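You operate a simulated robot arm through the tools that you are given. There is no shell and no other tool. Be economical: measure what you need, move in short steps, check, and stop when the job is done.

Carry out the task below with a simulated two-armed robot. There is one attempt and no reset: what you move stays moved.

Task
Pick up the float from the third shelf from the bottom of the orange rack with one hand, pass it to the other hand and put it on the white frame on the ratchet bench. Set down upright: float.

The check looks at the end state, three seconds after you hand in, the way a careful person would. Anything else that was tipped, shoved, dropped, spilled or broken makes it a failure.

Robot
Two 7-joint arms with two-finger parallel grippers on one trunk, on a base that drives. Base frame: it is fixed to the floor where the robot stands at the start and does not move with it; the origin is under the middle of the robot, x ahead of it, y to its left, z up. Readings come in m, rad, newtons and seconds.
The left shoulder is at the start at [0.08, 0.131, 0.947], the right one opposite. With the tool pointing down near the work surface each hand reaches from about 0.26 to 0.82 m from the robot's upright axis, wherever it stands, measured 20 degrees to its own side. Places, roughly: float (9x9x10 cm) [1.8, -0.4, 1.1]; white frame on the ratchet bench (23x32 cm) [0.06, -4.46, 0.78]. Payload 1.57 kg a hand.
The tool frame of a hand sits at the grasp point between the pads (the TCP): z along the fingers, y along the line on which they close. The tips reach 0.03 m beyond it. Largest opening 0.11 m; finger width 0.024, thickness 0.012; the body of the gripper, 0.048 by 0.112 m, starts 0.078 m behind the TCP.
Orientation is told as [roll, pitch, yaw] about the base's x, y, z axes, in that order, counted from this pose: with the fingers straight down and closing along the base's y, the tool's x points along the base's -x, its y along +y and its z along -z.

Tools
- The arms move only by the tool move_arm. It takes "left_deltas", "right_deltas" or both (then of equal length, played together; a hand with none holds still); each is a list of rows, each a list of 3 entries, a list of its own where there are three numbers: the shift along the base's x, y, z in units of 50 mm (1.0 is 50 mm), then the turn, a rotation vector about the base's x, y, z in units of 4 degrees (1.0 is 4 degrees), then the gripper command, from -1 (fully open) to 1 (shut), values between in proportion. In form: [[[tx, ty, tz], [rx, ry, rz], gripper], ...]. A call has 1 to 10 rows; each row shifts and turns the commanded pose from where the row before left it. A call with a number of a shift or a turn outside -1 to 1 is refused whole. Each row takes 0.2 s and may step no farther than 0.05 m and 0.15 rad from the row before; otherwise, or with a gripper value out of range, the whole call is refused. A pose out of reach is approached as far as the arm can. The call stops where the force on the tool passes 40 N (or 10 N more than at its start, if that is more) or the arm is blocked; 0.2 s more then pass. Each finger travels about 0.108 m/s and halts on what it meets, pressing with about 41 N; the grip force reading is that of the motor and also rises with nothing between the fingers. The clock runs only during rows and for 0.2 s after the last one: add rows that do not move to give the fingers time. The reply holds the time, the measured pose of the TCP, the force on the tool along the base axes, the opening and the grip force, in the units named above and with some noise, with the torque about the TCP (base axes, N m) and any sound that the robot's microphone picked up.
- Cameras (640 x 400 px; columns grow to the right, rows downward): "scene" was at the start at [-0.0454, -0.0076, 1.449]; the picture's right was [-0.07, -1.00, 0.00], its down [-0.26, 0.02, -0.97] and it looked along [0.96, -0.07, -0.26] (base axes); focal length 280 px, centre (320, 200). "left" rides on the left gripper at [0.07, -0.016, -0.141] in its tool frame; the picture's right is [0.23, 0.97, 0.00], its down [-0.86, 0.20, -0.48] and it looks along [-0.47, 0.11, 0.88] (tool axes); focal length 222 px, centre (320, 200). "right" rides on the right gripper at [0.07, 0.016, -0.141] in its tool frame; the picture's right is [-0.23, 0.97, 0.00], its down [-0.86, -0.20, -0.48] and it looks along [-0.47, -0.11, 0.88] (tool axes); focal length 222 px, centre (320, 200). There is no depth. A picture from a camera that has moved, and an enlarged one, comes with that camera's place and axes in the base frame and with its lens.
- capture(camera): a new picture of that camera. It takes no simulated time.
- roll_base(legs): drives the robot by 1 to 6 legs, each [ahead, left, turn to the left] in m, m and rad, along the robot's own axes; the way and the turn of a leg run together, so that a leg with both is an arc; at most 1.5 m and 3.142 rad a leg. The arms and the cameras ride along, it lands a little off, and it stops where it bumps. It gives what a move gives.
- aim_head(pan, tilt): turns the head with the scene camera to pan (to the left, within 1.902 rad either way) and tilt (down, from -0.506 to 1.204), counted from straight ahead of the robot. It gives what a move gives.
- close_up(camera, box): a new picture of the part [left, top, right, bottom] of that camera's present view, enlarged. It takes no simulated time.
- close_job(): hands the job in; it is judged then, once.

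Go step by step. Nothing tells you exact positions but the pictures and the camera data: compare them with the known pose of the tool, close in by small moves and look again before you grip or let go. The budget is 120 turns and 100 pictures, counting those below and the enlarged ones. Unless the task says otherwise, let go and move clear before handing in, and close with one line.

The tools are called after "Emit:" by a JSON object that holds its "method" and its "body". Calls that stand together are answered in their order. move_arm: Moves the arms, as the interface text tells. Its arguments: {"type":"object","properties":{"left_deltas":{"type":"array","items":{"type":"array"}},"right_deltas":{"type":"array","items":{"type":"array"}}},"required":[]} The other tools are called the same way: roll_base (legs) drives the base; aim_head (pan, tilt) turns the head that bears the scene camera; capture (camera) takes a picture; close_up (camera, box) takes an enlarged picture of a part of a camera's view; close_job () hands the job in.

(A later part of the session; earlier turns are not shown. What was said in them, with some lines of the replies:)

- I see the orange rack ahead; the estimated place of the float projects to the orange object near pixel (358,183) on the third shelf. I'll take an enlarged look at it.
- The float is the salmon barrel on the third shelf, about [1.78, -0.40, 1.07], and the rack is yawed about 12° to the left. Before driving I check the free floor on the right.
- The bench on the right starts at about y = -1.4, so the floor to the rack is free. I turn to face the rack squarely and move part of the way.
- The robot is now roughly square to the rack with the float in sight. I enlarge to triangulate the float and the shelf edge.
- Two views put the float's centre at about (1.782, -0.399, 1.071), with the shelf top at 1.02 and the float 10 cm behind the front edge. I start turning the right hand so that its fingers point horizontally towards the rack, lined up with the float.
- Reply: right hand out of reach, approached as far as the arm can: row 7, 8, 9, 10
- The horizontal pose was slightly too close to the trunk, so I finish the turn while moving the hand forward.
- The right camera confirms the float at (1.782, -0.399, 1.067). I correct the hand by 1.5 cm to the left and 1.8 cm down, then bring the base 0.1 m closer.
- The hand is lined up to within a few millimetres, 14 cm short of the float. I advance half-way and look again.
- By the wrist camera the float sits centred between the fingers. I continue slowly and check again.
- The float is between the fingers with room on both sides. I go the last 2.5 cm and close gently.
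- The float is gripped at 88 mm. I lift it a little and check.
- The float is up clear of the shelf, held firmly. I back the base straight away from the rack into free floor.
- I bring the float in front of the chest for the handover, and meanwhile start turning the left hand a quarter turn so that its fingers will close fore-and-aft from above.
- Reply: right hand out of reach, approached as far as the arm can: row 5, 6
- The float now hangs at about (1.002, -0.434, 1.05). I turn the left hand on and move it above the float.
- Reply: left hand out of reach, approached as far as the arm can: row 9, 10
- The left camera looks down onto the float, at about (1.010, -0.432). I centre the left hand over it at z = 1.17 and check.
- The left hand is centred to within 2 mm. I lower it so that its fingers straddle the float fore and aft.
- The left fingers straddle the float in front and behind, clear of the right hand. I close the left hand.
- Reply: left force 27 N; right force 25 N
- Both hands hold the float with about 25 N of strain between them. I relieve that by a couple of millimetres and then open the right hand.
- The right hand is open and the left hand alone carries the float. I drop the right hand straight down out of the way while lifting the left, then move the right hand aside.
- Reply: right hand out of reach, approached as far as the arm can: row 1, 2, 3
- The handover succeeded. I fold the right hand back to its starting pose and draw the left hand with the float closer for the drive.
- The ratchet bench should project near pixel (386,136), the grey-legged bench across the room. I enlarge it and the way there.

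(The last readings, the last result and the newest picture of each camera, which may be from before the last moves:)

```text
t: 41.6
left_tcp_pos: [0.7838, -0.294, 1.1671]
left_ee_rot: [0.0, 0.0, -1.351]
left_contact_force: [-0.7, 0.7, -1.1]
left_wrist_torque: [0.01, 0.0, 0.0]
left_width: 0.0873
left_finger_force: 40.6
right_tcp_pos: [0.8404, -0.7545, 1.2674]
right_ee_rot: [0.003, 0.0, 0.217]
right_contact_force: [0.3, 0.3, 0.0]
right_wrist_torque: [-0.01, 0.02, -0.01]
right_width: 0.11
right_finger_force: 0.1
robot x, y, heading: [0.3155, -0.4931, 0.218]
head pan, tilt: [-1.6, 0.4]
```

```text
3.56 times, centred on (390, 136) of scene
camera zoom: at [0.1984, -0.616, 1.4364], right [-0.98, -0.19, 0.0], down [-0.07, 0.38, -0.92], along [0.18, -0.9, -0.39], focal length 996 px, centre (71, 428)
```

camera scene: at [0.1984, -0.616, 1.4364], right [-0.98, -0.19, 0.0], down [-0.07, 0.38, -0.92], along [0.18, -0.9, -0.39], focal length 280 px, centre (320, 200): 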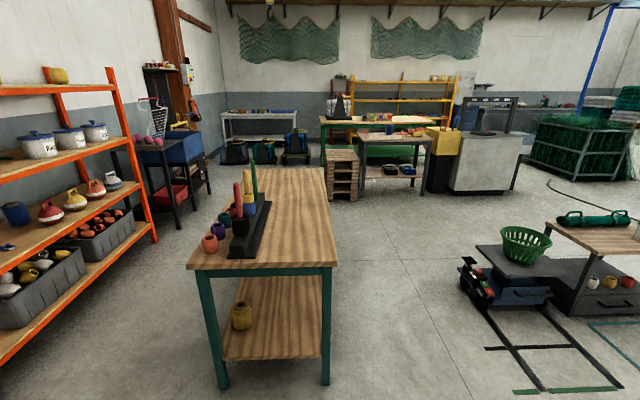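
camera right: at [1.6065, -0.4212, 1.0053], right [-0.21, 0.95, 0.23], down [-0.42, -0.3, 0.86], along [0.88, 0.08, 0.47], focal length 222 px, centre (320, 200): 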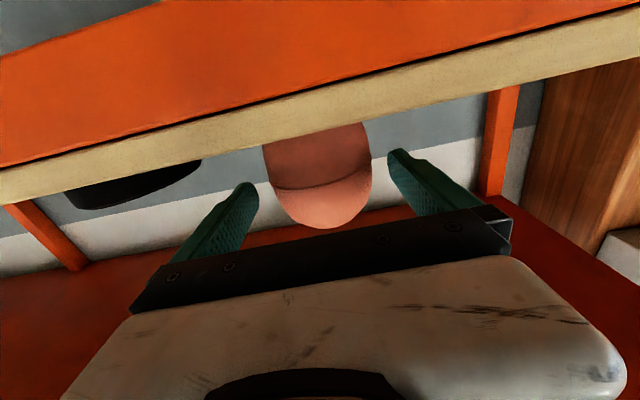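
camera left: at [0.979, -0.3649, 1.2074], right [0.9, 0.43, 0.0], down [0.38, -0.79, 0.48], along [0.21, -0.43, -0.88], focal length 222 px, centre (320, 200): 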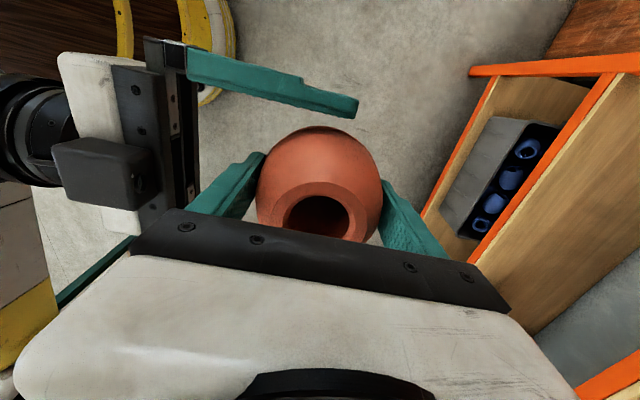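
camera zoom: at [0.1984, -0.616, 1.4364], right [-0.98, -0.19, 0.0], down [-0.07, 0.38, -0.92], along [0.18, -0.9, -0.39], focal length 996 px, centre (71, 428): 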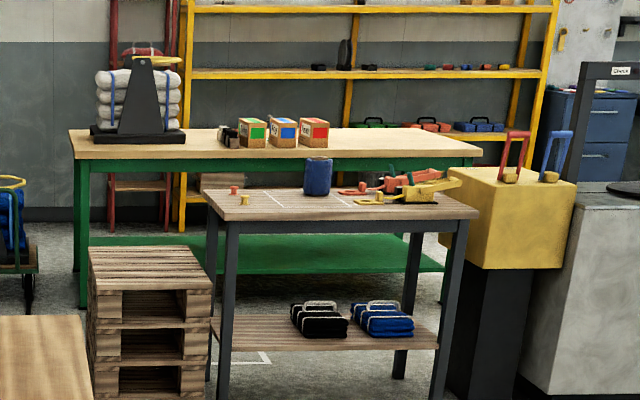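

I see the ratchet bench with grey legs, ratchets and a blue spool, and a white frame taped on its top. The corridor between the green-legged bench (x ≥ 0.31) and the black cart (x ≤ -0.47) is free along x ≈ -0.07, so I drive that way in stages.

Emit:
{"method": "roll_base", "body": {"legs": [[0, 0, -1.79], [0, -0.39, 0], [0.6, 0, 0]]}}

Emit:
{"method": "aim_head", "body": {"pan": 0, "tilt": 0.5}}

Emit:
{"method": "capture", "body": {"camera": "scene"}}

```text
t: 51.5
left_tcp_pos: [-0.0086, -1.5824, 1.1663]
left_ee_rot: [-0.001, 0.0, 3.123]
left_contact_force: [-0.1, 0.0, -0.9]
left_wrist_torque: [0.02, -0.02, 0.0]
left_width: 0.0875
left_finger_force: 41.2
right_tcp_pos: [-0.4698, -1.529, 1.2671]
right_ee_rot: [0.003, -0.001, -1.594]
right_contact_force: [-0.6, -0.1, -0.1]
right_wrist_torque: [0.03, -0.01, -0.01]
right_width: 0.1101
right_finger_force: 0.0
robot x, y, heading: [-0.0926, -1.0826, -1.587]
head pan, tilt: [-1.6, 0.4]
```

```text
t: 53.1
left_tcp_pos: [-0.0083, -1.5834, 1.1654]
left_ee_rot: [0.0, 0.001, 3.121]
left_contact_force: [-0.1, 0.2, -1.5]
left_wrist_torque: [0.03, -0.03, -0.02]
left_width: 0.0872
left_finger_force: 41.2
right_tcp_pos: [-0.4687, -1.5291, 1.2667]
right_ee_rot: [0.003, 0.001, -1.592]
right_contact_force: [0.0, -0.6, 0.3]
right_wrist_torque: [0.02, 0.0, -0.01]
right_width: 0.1098
right_finger_force: 0.1
robot x, y, heading: [-0.0916, -1.0759, -1.594]
head pan, tilt: [0.0, 0.499]
```

```text
69 pictures are left
camera scene: at [-0.088, -1.0332, 1.4272], right [-1.0, 0.02, 0.0], down [0.01, 0.48, -0.88], along [-0.02, -0.88, -0.48], focal length 280 px, centre (320, 200)
```

scene: 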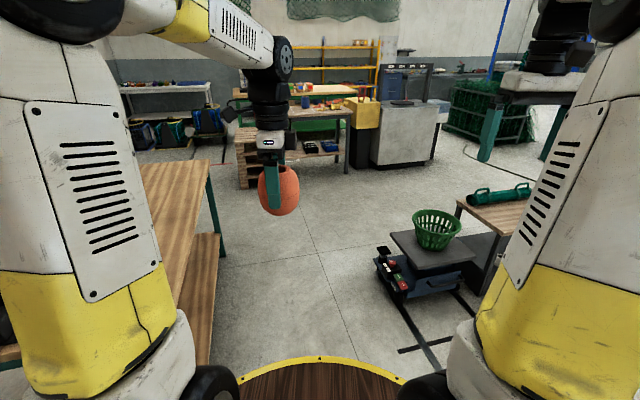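

The corridor looks clear with about 10–17 cm on each side. I drive on slightly to the left and stop before the ratchet bench.

Emit:
{"method": "roll_base", "body": {"legs": [[1.5, 0.1, 0], [0.5, 0, 0]]}}

Emit:
{"method": "aim_head", "body": {"pan": 0.1, "tilt": 0.6}}

Emit:
{"method": "capture", "body": {"camera": "scene"}}

```text
refused: leg 1 is longer than a leg can be; nothing moved
```

```text
t: 53.8
left_tcp_pos: [-0.0076, -1.5818, 1.1667]
left_ee_rot: [0.0, -0.001, 3.122]
left_contact_force: [-0.7, 0.1, -1.8]
left_wrist_torque: [0.02, 0.02, -0.01]
left_width: 0.0874
left_finger_force: 41.0
right_tcp_pos: [-0.4689, -1.5278, 1.2665]
right_ee_rot: [0.003, 0.001, -1.593]
right_contact_force: [-0.1, 0.0, -0.2]
right_wrist_torque: [0.04, 0.01, -0.01]
right_width: 0.11
right_finger_force: 0.0
robot x, y, heading: [-0.0893, -1.0782, -1.589]
head pan, tilt: [0.099, 0.6]
```

```text
68 pictures are left
camera scene: at [-0.0792, -1.0303, 1.4182], right [-1.0, -0.08, 0.0], down [-0.04, 0.56, -0.83], along [0.07, -0.82, -0.56], focal length 280 px, centre (320, 200)
```

scene: 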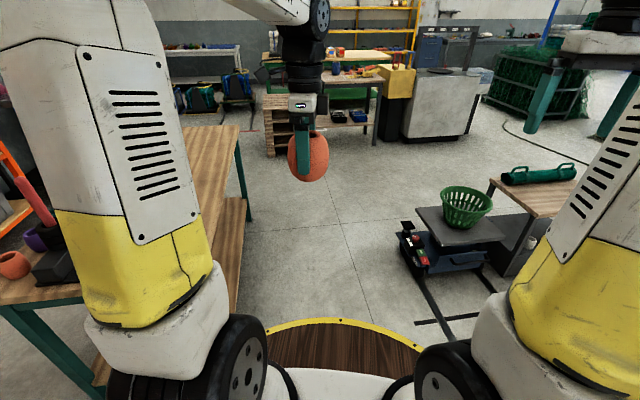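

The leg was over-long by a hair; I repeat it shortened.

Emit:
{"method": "roll_base", "body": {"legs": [[1.4, 0.08, 0], [0.6, 0, 0]]}}

Emit:
{"method": "capture", "body": {"camera": "scene"}}

```text
t: 63.9
left_tcp_pos: [0.0135, -3.6089, 1.1673]
left_ee_rot: [0.0, 0.0, 3.114]
left_contact_force: [0.1, 0.5, -1.4]
left_wrist_torque: [0.02, 0.01, 0.02]
left_width: 0.0872
left_finger_force: 41.0
right_tcp_pos: [-0.4464, -3.5527, 1.2685]
right_ee_rot: [0.003, 0.0, -1.602]
right_contact_force: [0.1, -0.5, 0.4]
right_wrist_torque: [-0.01, -0.01, 0.02]
right_width: 0.1102
right_finger_force: 0.2
robot x, y, heading: [-0.0632, -3.1075, -1.6]
head pan, tilt: [0.099, 0.6]
```

```text
67 pictures are left
camera scene: at [-0.0523, -3.0567, 1.4181], right [-1.0, -0.07, 0.0], down [-0.04, 0.56, -0.82], along [0.06, -0.82, -0.57], focal length 280 px, centre (320, 200)
```

scene: 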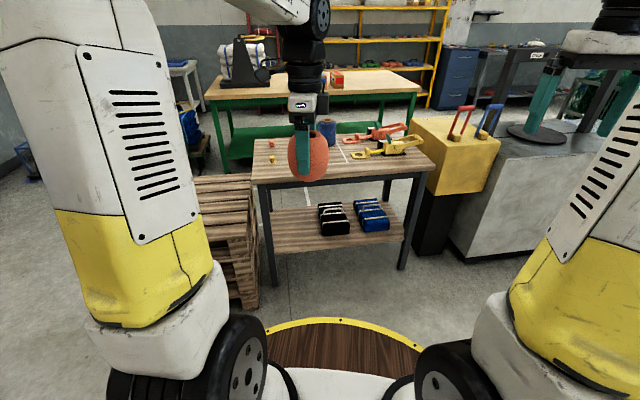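

The ratchet bench is right ahead, its near edge running from about (0.30, -4.08) to (-0.52, -4.26). The float hides the frame, so I turn the base to face it squarely and look again.

Emit:
{"method": "roll_base", "body": {"legs": [[0, 0, 0.25]]}}

Emit:
{"method": "aim_head", "body": {"pan": -0.05, "tilt": 0.5}}

Emit:
{"method": "move_arm", "body": {"left_deltas": [[[0.7, 0.5, 0], [0, 0, 0], 1], [[0.7, 0.5, 0], [0, 0, 0], 1], [[0.7, 0.5, 0], [0, 0, 0], 1]]}}

Emit:
{"method": "capture", "body": {"camera": "scene"}}

```text
t: 65.1
left_tcp_pos: [0.1346, -3.574, 1.1667]
left_ee_rot: [0.001, 0.001, -2.922]
left_contact_force: [-0.9, 0.1, -1.3]
left_wrist_torque: [0.0, 0.01, 0.0]
left_width: 0.0874
left_finger_force: 41.2
right_tcp_pos: [-0.3259, -3.6336, 1.2667]
right_ee_rot: [0.003, -0.001, -1.355]
right_contact_force: [-1.0, -0.4, 0.2]
right_wrist_torque: [-0.02, 0.01, 0.0]
right_width: 0.1098
right_finger_force: 0.1
robot x, y, heading: [-0.0685, -3.1058, -1.347]
head pan, tilt: [0.099, 0.6]
```

```text
t: 65.8
left_tcp_pos: [0.1352, -3.5745, 1.1669]
left_ee_rot: [0.0, 0.0, -2.92]
left_contact_force: [-0.1, -0.1, -1.3]
left_wrist_torque: [0.0, -0.01, -0.02]
left_width: 0.087
left_finger_force: 40.5
right_tcp_pos: [-0.3254, -3.6323, 1.2661]
right_ee_rot: [0.004, 0.001, -1.354]
right_contact_force: [-1.0, -0.3, 0.1]
right_wrist_torque: [-0.01, 0.0, -0.02]
right_width: 0.1103
right_finger_force: 0.2
robot x, y, heading: [-0.0609, -3.1097, -1.352]
head pan, tilt: [-0.051, 0.499]
```

```text
t: 66.6
left_tcp_pos: [0.2395, -3.5002, 1.1661]
left_ee_rot: [0.001, 0.002, -2.923]
left_contact_force: [-0.5, 0.6, -1.0]
left_wrist_torque: [0.02, -0.02, -0.03]
left_width: 0.0873
left_finger_force: 41.1
right_tcp_pos: [-0.3252, -3.6335, 1.2675]
right_ee_rot: [0.003, 0.0, -1.354]
right_contact_force: [0.1, 0.0, -0.2]
right_wrist_torque: [0.02, 0.01, 0.02]
right_width: 0.1099
right_finger_force: 0.1
robot x, y, heading: [-0.0638, -3.1086, -1.352]
head pan, tilt: [-0.051, 0.499]
```

```text
66 pictures are left
camera scene: at [-0.0779, -3.0619, 1.4272], right [-0.99, -0.17, 0.0], down [-0.08, 0.47, -0.88], along [0.15, -0.87, -0.48], focal length 280 px, centre (320, 200)
```

scene: 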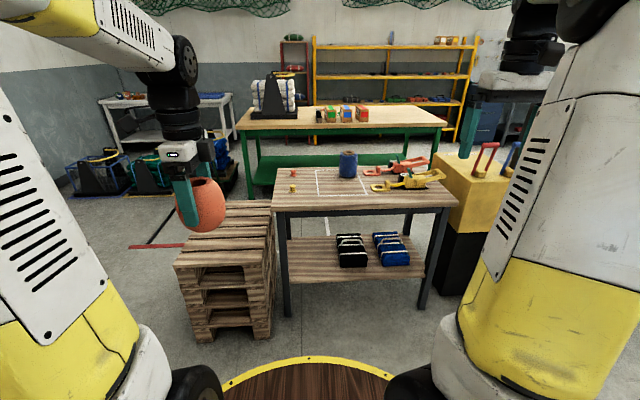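

Emit:
{"method": "close_up", "body": {"camera": "scene", "box": [260, 130, 460, 255]}}

```text
3.20 times, centred on (360, 192) of scene
camera zoom: at [-0.0779, -3.0619, 1.4272], right [-0.99, -0.17, 0.0], down [-0.08, 0.47, -0.88], along [0.15, -0.87, -0.48], focal length 896 px, centre (192, 224)
```

zoom: 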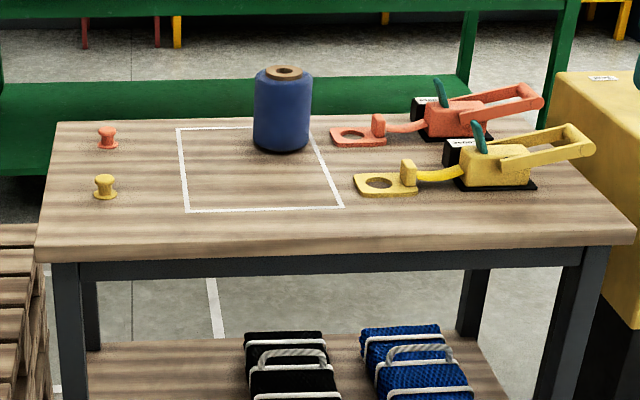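

The white frame on the bench has corners at about (0.14,-4.28), (-0.10,-4.33), (-0.03,-4.65), (0.21,-4.60), with the blue spool in its far right part. I'll set the float in the near left-centre part of it, and drive up to the bench first.

Emit:
{"method": "roll_base", "body": {"legs": [[0.3, -0.27, 0], [0.35, 0, 0]]}}

Emit:
{"method": "aim_head", "body": {"pan": 0.1, "tilt": 0.8}}

Emit:
{"method": "capture", "body": {"camera": "scene"}}

```text
t: 71.0
left_tcp_pos: [0.1149, -4.1991, 1.1661]
left_ee_rot: [0.0, 0.001, -2.923]
left_contact_force: [0.1, 0.2, -0.8]
left_wrist_torque: [-0.01, 0.01, -0.03]
left_width: 0.087
left_finger_force: 40.3
right_tcp_pos: [-0.4493, -4.3309, 1.2665]
right_ee_rot: [0.002, 0.0, -1.356]
right_contact_force: [-0.2, -0.5, 0.2]
right_wrist_torque: [0.03, 0.0, 0.01]
right_width: 0.11
right_finger_force: 0.0
robot x, y, heading: [-0.1885, -3.8029, -1.351]
head pan, tilt: [-0.051, 0.499]
```

```text
t: 71.8
left_tcp_pos: [0.116, -4.1999, 1.165]
left_ee_rot: [0.001, 0.0, -2.922]
left_contact_force: [-0.5, -1.0, -2.6]
left_wrist_torque: [-0.02, 0.01, 0.0]
left_width: 0.0874
left_finger_force: 40.9
right_tcp_pos: [-0.4495, -4.3316, 1.2682]
right_ee_rot: [0.005, 0.0, -1.355]
right_contact_force: [1.1, -1.2, -0.7]
right_wrist_torque: [0.01, 0.01, 0.0]
right_width: 0.1099
right_finger_force: 0.1
robot x, y, heading: [-0.1872, -3.81, -1.35]
head pan, tilt: [0.099, 0.799]
```

```text
64 pictures are left
camera scene: at [-0.1904, -3.7479, 1.4013], right [-0.95, -0.31, 0.0], down [-0.22, 0.68, -0.7], along [0.22, -0.66, -0.72], focal length 280 px, centre (320, 200)
```

scene: 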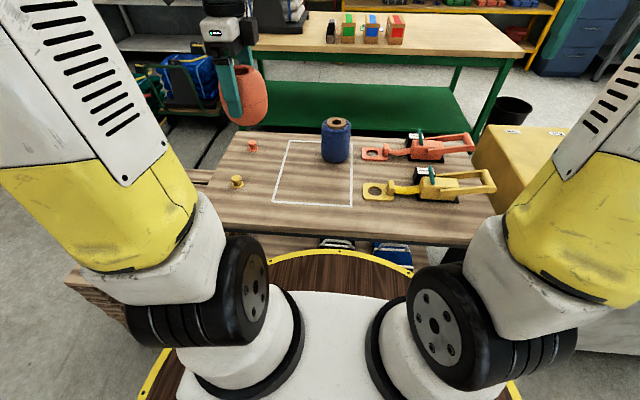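

Emit:
{"method": "close_up", "body": {"camera": "scene", "box": [200, 110, 400, 235]}}

Emit:
{"method": "capture", "body": {"camera": "left"}}

```text
3.20 times, centred on (300, 172) of scene
camera zoom: at [-0.1904, -3.7479, 1.4013], right [-0.95, -0.31, 0.0], down [-0.22, 0.68, -0.7], along [0.22, -0.66, -0.72], focal length 896 px, centre (384, 288)
```

zoom: 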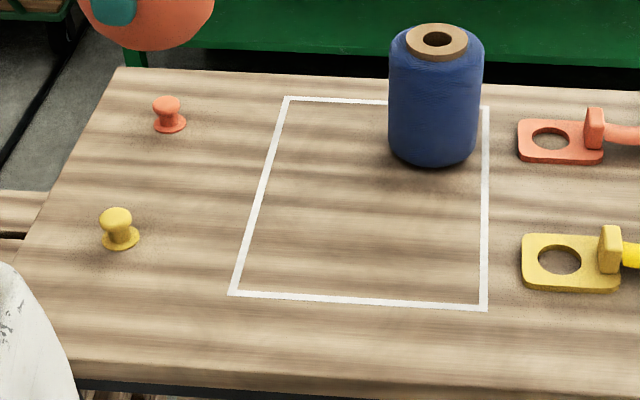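

```text
62 pictures are left
camera left: at [0.1795, -4.1683, 1.3073], right [0.43, -0.9, 0.0], down [-0.79, -0.38, 0.48], along [-0.43, -0.21, -0.88], focal length 222 px, centre (320, 200)
```

left: 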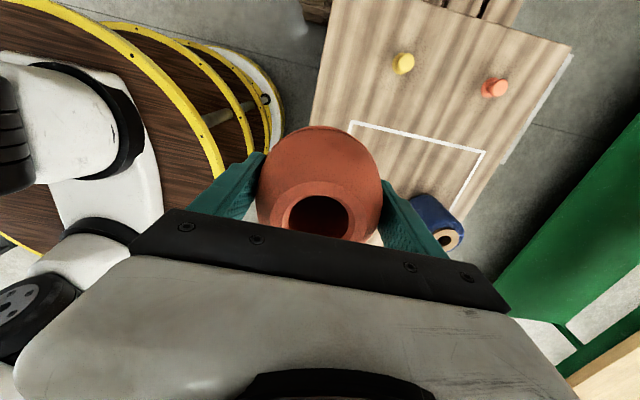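

Both views agree on the frame and on the bench top at z ≈ 0.78; the spool stands at (0.015, -4.545). I bring the float above (0.06, -4.39) and lower it partway.

Emit:
{"method": "move_arm", "body": {"left_deltas": [[[-0.28, -0.95, 0], [0, 0, 0], 1], [[-0.28, -0.95, 0], [0, 0, 0], 1], [[-0.28, -0.95, 0], [0, 0, 0], 1], [[-0.28, -0.95, 0], [0, 0, 0], 1], [[0, 0, -0.9], [0, 0, 0], 1], [[0, 0, -0.9], [0, 0, 0], 1], [[0, 0, -0.9], [0, 0, 0], 1], [[0, 0, -0.9], [0, 0, 0], 1], [[0, 0, -0.9], [0, 0, 0], 1], [[0, 0, 0], [0, 0, 0], 1]]}}

Emit:
{"method": "capture", "body": {"camera": "scene"}}

Emit:
{"method": "capture", "body": {"camera": "left"}}

```text
t: 74.0
left_tcp_pos: [0.0585, -4.3881, 0.9397]
left_ee_rot: [0.001, 0.0, -2.925]
left_contact_force: [-0.3, -0.5, -0.8]
left_wrist_torque: [-0.03, -0.02, 0.0]
left_width: 0.087
left_finger_force: 40.9
right_tcp_pos: [-0.4505, -4.3311, 1.268]
right_ee_rot: [0.003, 0.0, -1.355]
right_contact_force: [0.4, 0.4, -0.5]
right_wrist_torque: [-0.03, 0.05, 0.0]
right_width: 0.1098
right_finger_force: 0.0
robot x, y, heading: [-0.1878, -3.8074, -1.359]
head pan, tilt: [0.099, 0.799]
```

```text
61 pictures are left
camera scene: at [-0.1904, -3.7479, 1.4013], right [-0.95, -0.31, 0.0], down [-0.22, 0.68, -0.7], along [0.22, -0.66, -0.72], focal length 280 px, centre (320, 200)
```

scene: 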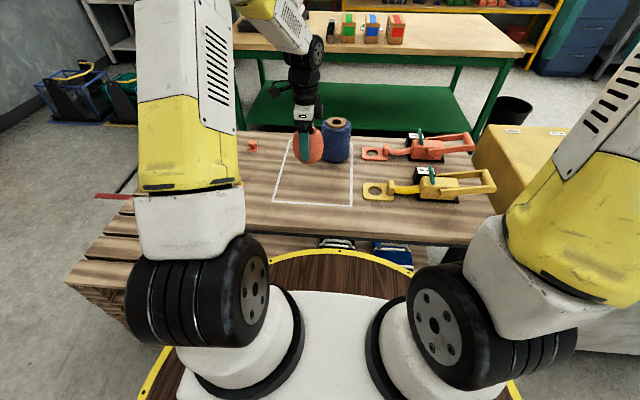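

```text
60 pictures are left
camera left: at [0.1223, -4.3566, 1.0806], right [0.43, -0.9, 0.0], down [-0.79, -0.38, 0.48], along [-0.43, -0.21, -0.88], focal length 222 px, centre (320, 200)
```

left: 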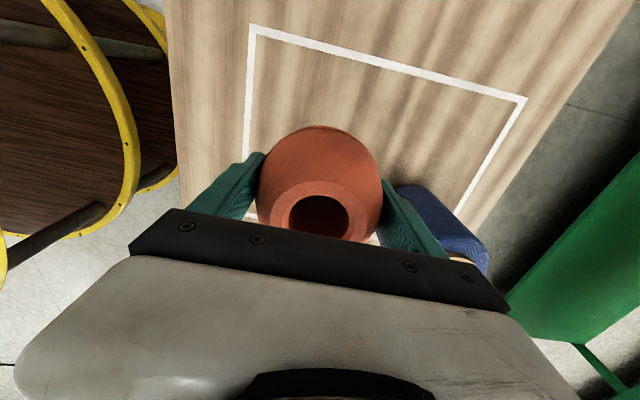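

The float is over the chosen spot with clearance to the spool. I lower to 2 cm above the bench and look.

Emit:
{"method": "move_arm", "body": {"left_deltas": [[[0, 0, -0.5], [0, 0, 0], 1], [[0, 0, -0.5], [0, 0, 0], 1], [[0, 0, -0.4], [0, 0, 0], 1], [[0, 0, 0], [0, 0, 0], 1]]}}

Emit:
{"method": "close_up", "body": {"camera": "scene", "box": [240, 110, 400, 210]}}

Emit:
{"method": "capture", "body": {"camera": "left"}}

```text
t: 75.0
left_tcp_pos: [0.0593, -4.3888, 0.8689]
left_ee_rot: [-0.003, 0.002, -2.924]
left_contact_force: [0.0, 0.2, -1.9]
left_wrist_torque: [-0.01, 0.02, 0.01]
left_width: 0.0874
left_finger_force: 40.5
right_tcp_pos: [-0.4493, -4.3311, 1.2677]
right_ee_rot: [0.003, -0.001, -1.357]
right_contact_force: [-0.2, -0.4, 0.4]
right_wrist_torque: [-0.03, -0.03, 0.03]
right_width: 0.1101
right_finger_force: 0.2
robot x, y, heading: [-0.1853, -3.8048, -1.349]
head pan, tilt: [0.099, 0.799]
```

```text
4.00 times, centred on (320, 160) of scene
camera zoom: at [-0.1904, -3.7479, 1.4013], right [-0.95, -0.31, 0.0], down [-0.22, 0.68, -0.7], along [0.22, -0.66, -0.72], focal length 1120 px, centre (320, 360)
```

zoom: 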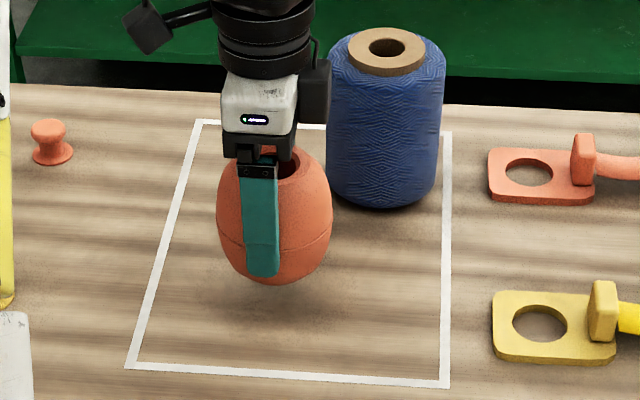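

```text
58 pictures are left
camera left: at [0.123, -4.3573, 1.0114], right [0.43, -0.9, 0.0], down [-0.79, -0.38, 0.48], along [-0.43, -0.21, -0.88], focal length 222 px, centre (320, 200)
```

left: 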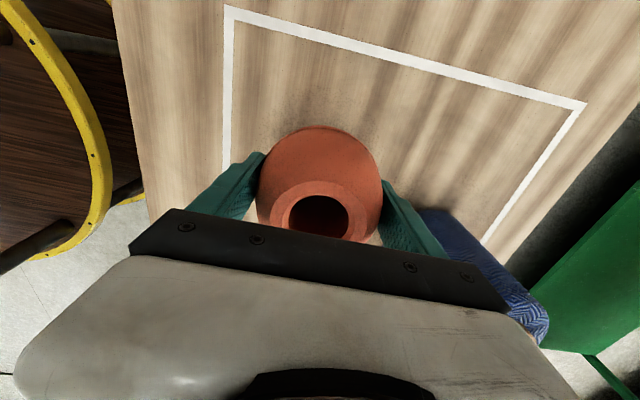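

The float hangs a couple of centimetres above the bench inside the frame. I shift it 1.5 cm away from the spool and lower in small steps until contact.

Emit:
{"method": "move_arm", "body": {"left_deltas": [[[-0.07, 0.29, 0], [0, 0, 0], 1], [[0, 0, -0.14], [0, 0, 0], 1], [[0, 0, -0.14], [0, 0, 0], 1], [[0, 0, -0.06], [0, 0, 0], 1], [[0, 0, 0], [0, 0, 0], 1]]}}

Emit:
{"method": "close_up", "body": {"camera": "scene", "box": [240, 110, 400, 210]}}

```text
t: 76.2
left_tcp_pos: [0.0556, -4.3747, 0.853]
left_ee_rot: [-0.001, 0.0, -2.923]
left_contact_force: [0.4, -0.3, -2.1]
left_wrist_torque: [-0.02, 0.03, 0.01]
left_width: 0.0873
left_finger_force: 40.5
right_tcp_pos: [-0.4489, -4.3316, 1.2664]
right_ee_rot: [0.004, 0.0, -1.355]
right_contact_force: [-0.1, -0.8, 0.3]
right_wrist_torque: [-0.01, -0.01, -0.03]
right_width: 0.1099
right_finger_force: 0.1
robot x, y, heading: [-0.1876, -3.8025, -1.358]
head pan, tilt: [0.099, 0.799]
```

```text
4.00 times, centred on (320, 160) of scene
camera zoom: at [-0.1904, -3.7479, 1.4013], right [-0.95, -0.31, 0.0], down [-0.22, 0.68, -0.7], along [0.22, -0.66, -0.72], focal length 1120 px, centre (320, 360)
```

zoom: 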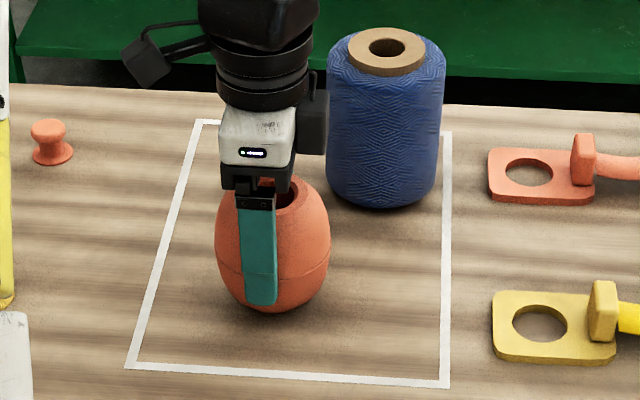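

No contact yet, so I continue in 2 mm steps, watching the vertical force.

Emit:
{"method": "move_arm", "body": {"left_deltas": [[[0, 0, -0.04], [0, 0, 0], 1], [[0, 0, -0.04], [0, 0, 0], 1], [[0, 0, -0.04], [0, 0, 0], 1], [[0, 0, 0], [0, 0, 0], 1]]}}

```text
t: 77.2
left_tcp_pos: [0.0568, -4.375, 0.8467]
left_ee_rot: [0.0, 0.0, -2.924]
left_contact_force: [-0.8, -0.4, -1.2]
left_wrist_torque: [0.02, 0.01, 0.02]
left_width: 0.0873
left_finger_force: 40.6
right_tcp_pos: [-0.4496, -4.332, 1.268]
right_ee_rot: [0.004, 0.001, -1.355]
right_contact_force: [0.4, 0.8, -0.2]
right_wrist_torque: [0.0, 0.01, 0.0]
right_width: 0.1101
right_finger_force: 0.1
robot x, y, heading: [-0.187, -3.8074, -1.354]
head pan, tilt: [0.099, 0.799]
```

Emit:
{"method": "move_arm", "body": {"left_deltas": [[[0, 0, -0.04], [0, 0, 0], 1], [[0, 0, -0.04], [0, 0, 0], 1], [[0, 0, 0], [0, 0, 0], 1]]}}

Emit:
{"method": "close_up", "body": {"camera": "scene", "box": [270, 130, 350, 180]}}

```text
t: 78.0
left_tcp_pos: [0.057, -4.3754, 0.8435]
left_ee_rot: [-0.001, 0.0, -2.923]
left_contact_force: [0.7, 0.6, -1.6]
left_wrist_torque: [0.02, -0.01, 0.03]
left_width: 0.0869
left_finger_force: 41.0
right_tcp_pos: [-0.45, -4.3312, 1.2678]
right_ee_rot: [0.005, 0.0, -1.357]
right_contact_force: [0.6, 0.0, -1.2]
right_wrist_torque: [0.02, 0.03, -0.02]
right_width: 0.11
right_finger_force: 0.0
robot x, y, heading: [-0.1864, -3.8077, -1.354]
head pan, tilt: [0.099, 0.799]
```

```text
8.00 times, centred on (310, 155) of scene
camera zoom: at [-0.1904, -3.7479, 1.4013], right [-0.95, -0.31, 0.0], down [-0.22, 0.68, -0.7], along [0.22, -0.66, -0.72], focal length 2240 px, centre (400, 560)
```

zoom: 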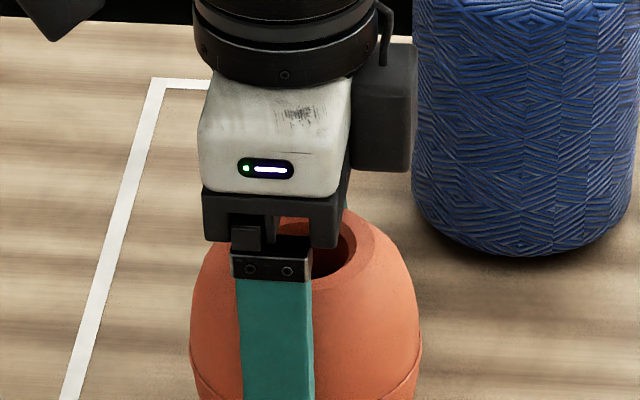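

Emit:
{"method": "move_arm", "body": {"left_deltas": [[[0, 0, -0.04], [0, 0, 0], 1], [[0, 0, -0.04], [0, 0, 0], 1], [[0, 0, 0], [0, 0, 0], 1]]}}

Emit:
{"method": "close_up", "body": {"camera": "scene", "box": [270, 150, 350, 200]}}

```text
t: 78.8
left_tcp_pos: [0.0553, -4.3758, 0.8415]
left_ee_rot: [0.002, 0.0, -2.923]
left_contact_force: [0.4, 5.9, 30.6]
left_wrist_torque: [1.0, -0.04, 0.04]
left_width: 0.0871
left_finger_force: 40.8
right_tcp_pos: [-0.4499, -4.3307, 1.2661]
right_ee_rot: [0.004, -0.001, -1.355]
right_contact_force: [0.9, -0.1, 0.7]
right_wrist_torque: [-0.03, -0.01, 0.01]
right_width: 0.1099
right_finger_force: 0.0
robot x, y, heading: [-0.1852, -3.8077, -1.354]
head pan, tilt: [0.099, 0.799]
```

```text
8.00 times, centred on (310, 175) of scene
camera zoom: at [-0.1908, -3.7469, 1.4012], right [-0.95, -0.31, 0.0], down [-0.22, 0.68, -0.7], along [0.22, -0.66, -0.72], focal length 2240 px, centre (400, 400)
```

zoom: 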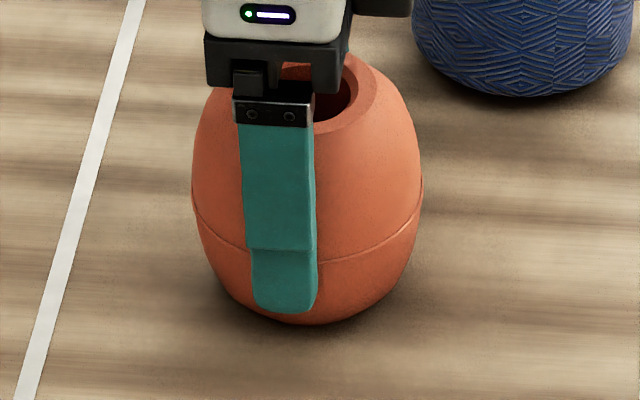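

Contact at 30 N. I relieve most of it and open the fingers gently.

Emit:
{"method": "move_arm", "body": {"left_deltas": [[[0, 0, 0.025], [0, 0, 0], 1], [[0, 0, 0], [0, 0, 0], 1]]}}

```text
t: 79.5
left_tcp_pos: [0.0555, -4.377, 0.8413]
left_ee_rot: [0.002, 0.0, -2.924]
left_contact_force: [2.6, -0.3, 20.4]
left_wrist_torque: [0.51, -0.1, -0.02]
left_width: 0.0873
left_finger_force: 41.2
right_tcp_pos: [-0.4502, -4.332, 1.2672]
right_ee_rot: [0.003, 0.0, -1.356]
right_contact_force: [-0.7, 0.2, 1.2]
right_wrist_torque: [0.02, -0.01, 0.01]
right_width: 0.1099
right_finger_force: 0.1
robot x, y, heading: [-0.1848, -3.8056, -1.356]
head pan, tilt: [0.099, 0.799]
```

Emit:
{"method": "move_arm", "body": {"left_deltas": [[[0, 0, 0.025], [0, 0, 0], 1], [[0, 0, 0.01], [0, 0, 0], 1], [[0, 0, 0], [0, 0, 0], 1]]}}

```text
t: 80.2
left_tcp_pos: [0.0555, -4.3748, 0.8422]
left_ee_rot: [-0.001, 0.001, -2.925]
left_contact_force: [0.9, -0.9, 0.3]
left_wrist_torque: [0.0, 0.03, 0.0]
left_width: 0.087
left_finger_force: 41.2
right_tcp_pos: [-0.4494, -4.331, 1.2662]
right_ee_rot: [0.004, 0.001, -1.355]
right_contact_force: [0.4, -0.4, -0.1]
right_wrist_torque: [0.04, 0.02, 0.01]
right_width: 0.11
right_finger_force: 0.0
robot x, y, heading: [-0.1874, -3.8068, -1.352]
head pan, tilt: [0.099, 0.799]
```

The float now rests on the bench with hardly any load. I open slowly.

Emit:
{"method": "move_arm", "body": {"left_deltas": [[[0, 0, 0], [0, 0, 0], -0.5], [[0, 0, 0], [0, 0, 0], -0.65], [[0, 0, 0], [0, 0, 0], -0.75], [[0, 0, 0], [0, 0, 0], -0.9], [[0, 0, 0], [0, 0, 0], -1], [[0, 0, 0], [0, 0, 0], -1]]}}

Emit:
{"method": "close_up", "body": {"camera": "scene", "box": [240, 110, 400, 210]}}

Emit:
{"method": "capture", "body": {"camera": "left"}}

```text
t: 81.7
left_tcp_pos: [0.0549, -4.3752, 0.841]
left_ee_rot: [0.0, 0.001, -2.924]
left_contact_force: [0.3, -0.9, -0.2]
left_wrist_torque: [0.04, 0.02, -0.02]
left_width: 0.1099
left_finger_force: 0.0
right_tcp_pos: [-0.45, -4.3303, 1.2663]
right_ee_rot: [0.003, -0.001, -1.357]
right_contact_force: [-0.3, -0.4, -0.5]
right_wrist_torque: [0.01, -0.01, -0.01]
right_width: 0.1098
right_finger_force: 0.2
robot x, y, heading: [-0.1869, -3.8062, -1.354]
head pan, tilt: [0.099, 0.799]
```

```text
4.00 times, centred on (320, 160) of scene
camera zoom: at [-0.1904, -3.7479, 1.4013], right [-0.95, -0.31, 0.0], down [-0.22, 0.68, -0.7], along [0.22, -0.66, -0.72], focal length 1120 px, centre (320, 360)
```

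zoom: 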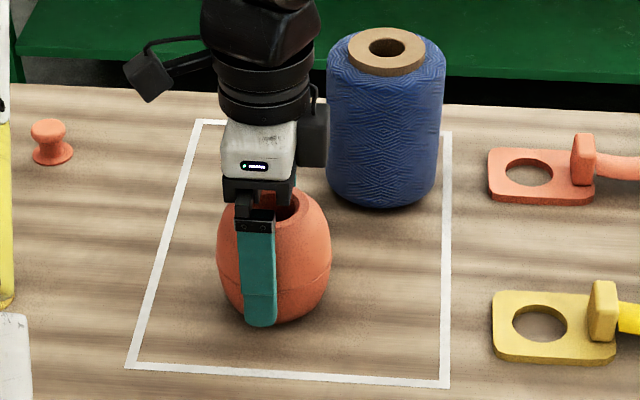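

```text
53 pictures are left
camera left: at [0.1195, -4.344, 0.9838], right [0.43, -0.9, 0.0], down [-0.79, -0.38, 0.48], along [-0.43, -0.21, -0.88], focal length 222 px, centre (320, 200)
```

left: 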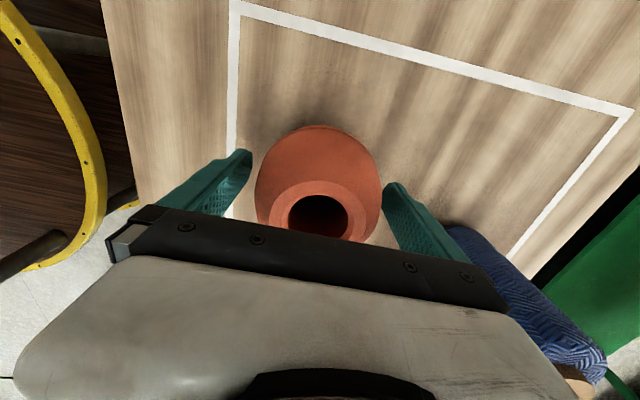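

The float stands free between the open fingers, inside the frame. I lift the hand straight up and check.

Emit:
{"method": "move_arm", "body": {"left_deltas": [[[0, 0, 0.4], [0, 0, 0], -1], [[0, 0, 0.6], [0, 0, 0], -1], [[0, 0, 0.9], [0, 0, 0], -1], [[0, 0, 0.9], [0, 0, 0], -1], [[0, 0, 0.9], [0, 0, 0], -1], [[0, 0, 0.9], [0, 0, 0], -1], [[0.3, 0.8, 0.3], [0, 0, 0], -1], [[0.3, 0.8, 0.3], [0, 0, 0], -1]]}}

Emit:
{"method": "capture", "body": {"camera": "scene"}}

Emit:
{"method": "close_up", "body": {"camera": "scene", "box": [240, 110, 400, 210]}}

```text
t: 83.5
left_tcp_pos: [0.0842, -4.2968, 1.1034]
left_ee_rot: [0.001, 0.001, -2.927]
left_contact_force: [-0.5, 0.2, -0.7]
left_wrist_torque: [0.04, -0.01, 0.0]
left_width: 0.1101
left_finger_force: 0.2
right_tcp_pos: [-0.4492, -4.3321, 1.2665]
right_ee_rot: [0.002, -0.001, -1.355]
right_contact_force: [-0.9, -0.4, 0.4]
right_wrist_torque: [0.03, -0.02, 0.0]
right_width: 0.1102
right_finger_force: 0.1
robot x, y, heading: [-0.1854, -3.809, -1.353]
head pan, tilt: [0.099, 0.799]
```

```text
52 pictures are left
camera scene: at [-0.1905, -3.7484, 1.4013], right [-0.95, -0.31, 0.0], down [-0.22, 0.68, -0.7], along [0.22, -0.66, -0.72], focal length 280 px, centre (320, 200)
```

scene: 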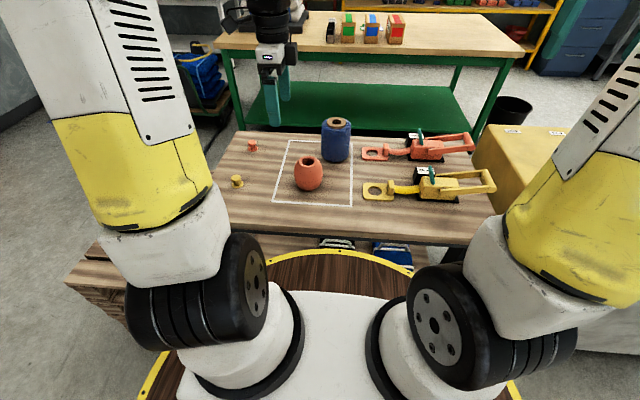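

```text
4.00 times, centred on (320, 160) of scene
camera zoom: at [-0.1905, -3.7484, 1.4013], right [-0.95, -0.31, 0.0], down [-0.22, 0.68, -0.7], along [0.22, -0.66, -0.72], focal length 1120 px, centre (320, 360)
```

zoom: 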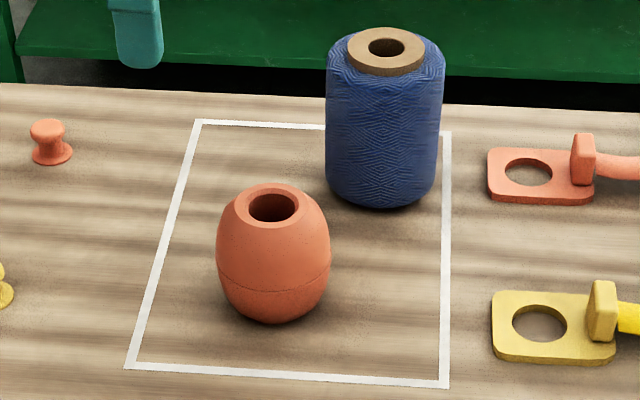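

The float stands upright and free inside the white frame, the spool and everything else are untouched, and both hands are clear. I hand in.

Emit:
{"method": "close_job", "body": {}}

```text
The job is handed in.
```

The float was picked up with the right hand, passed to the left and set upright inside the white frame on the ratchet bench. I saw nothing else disturbed, and the job is handed in.
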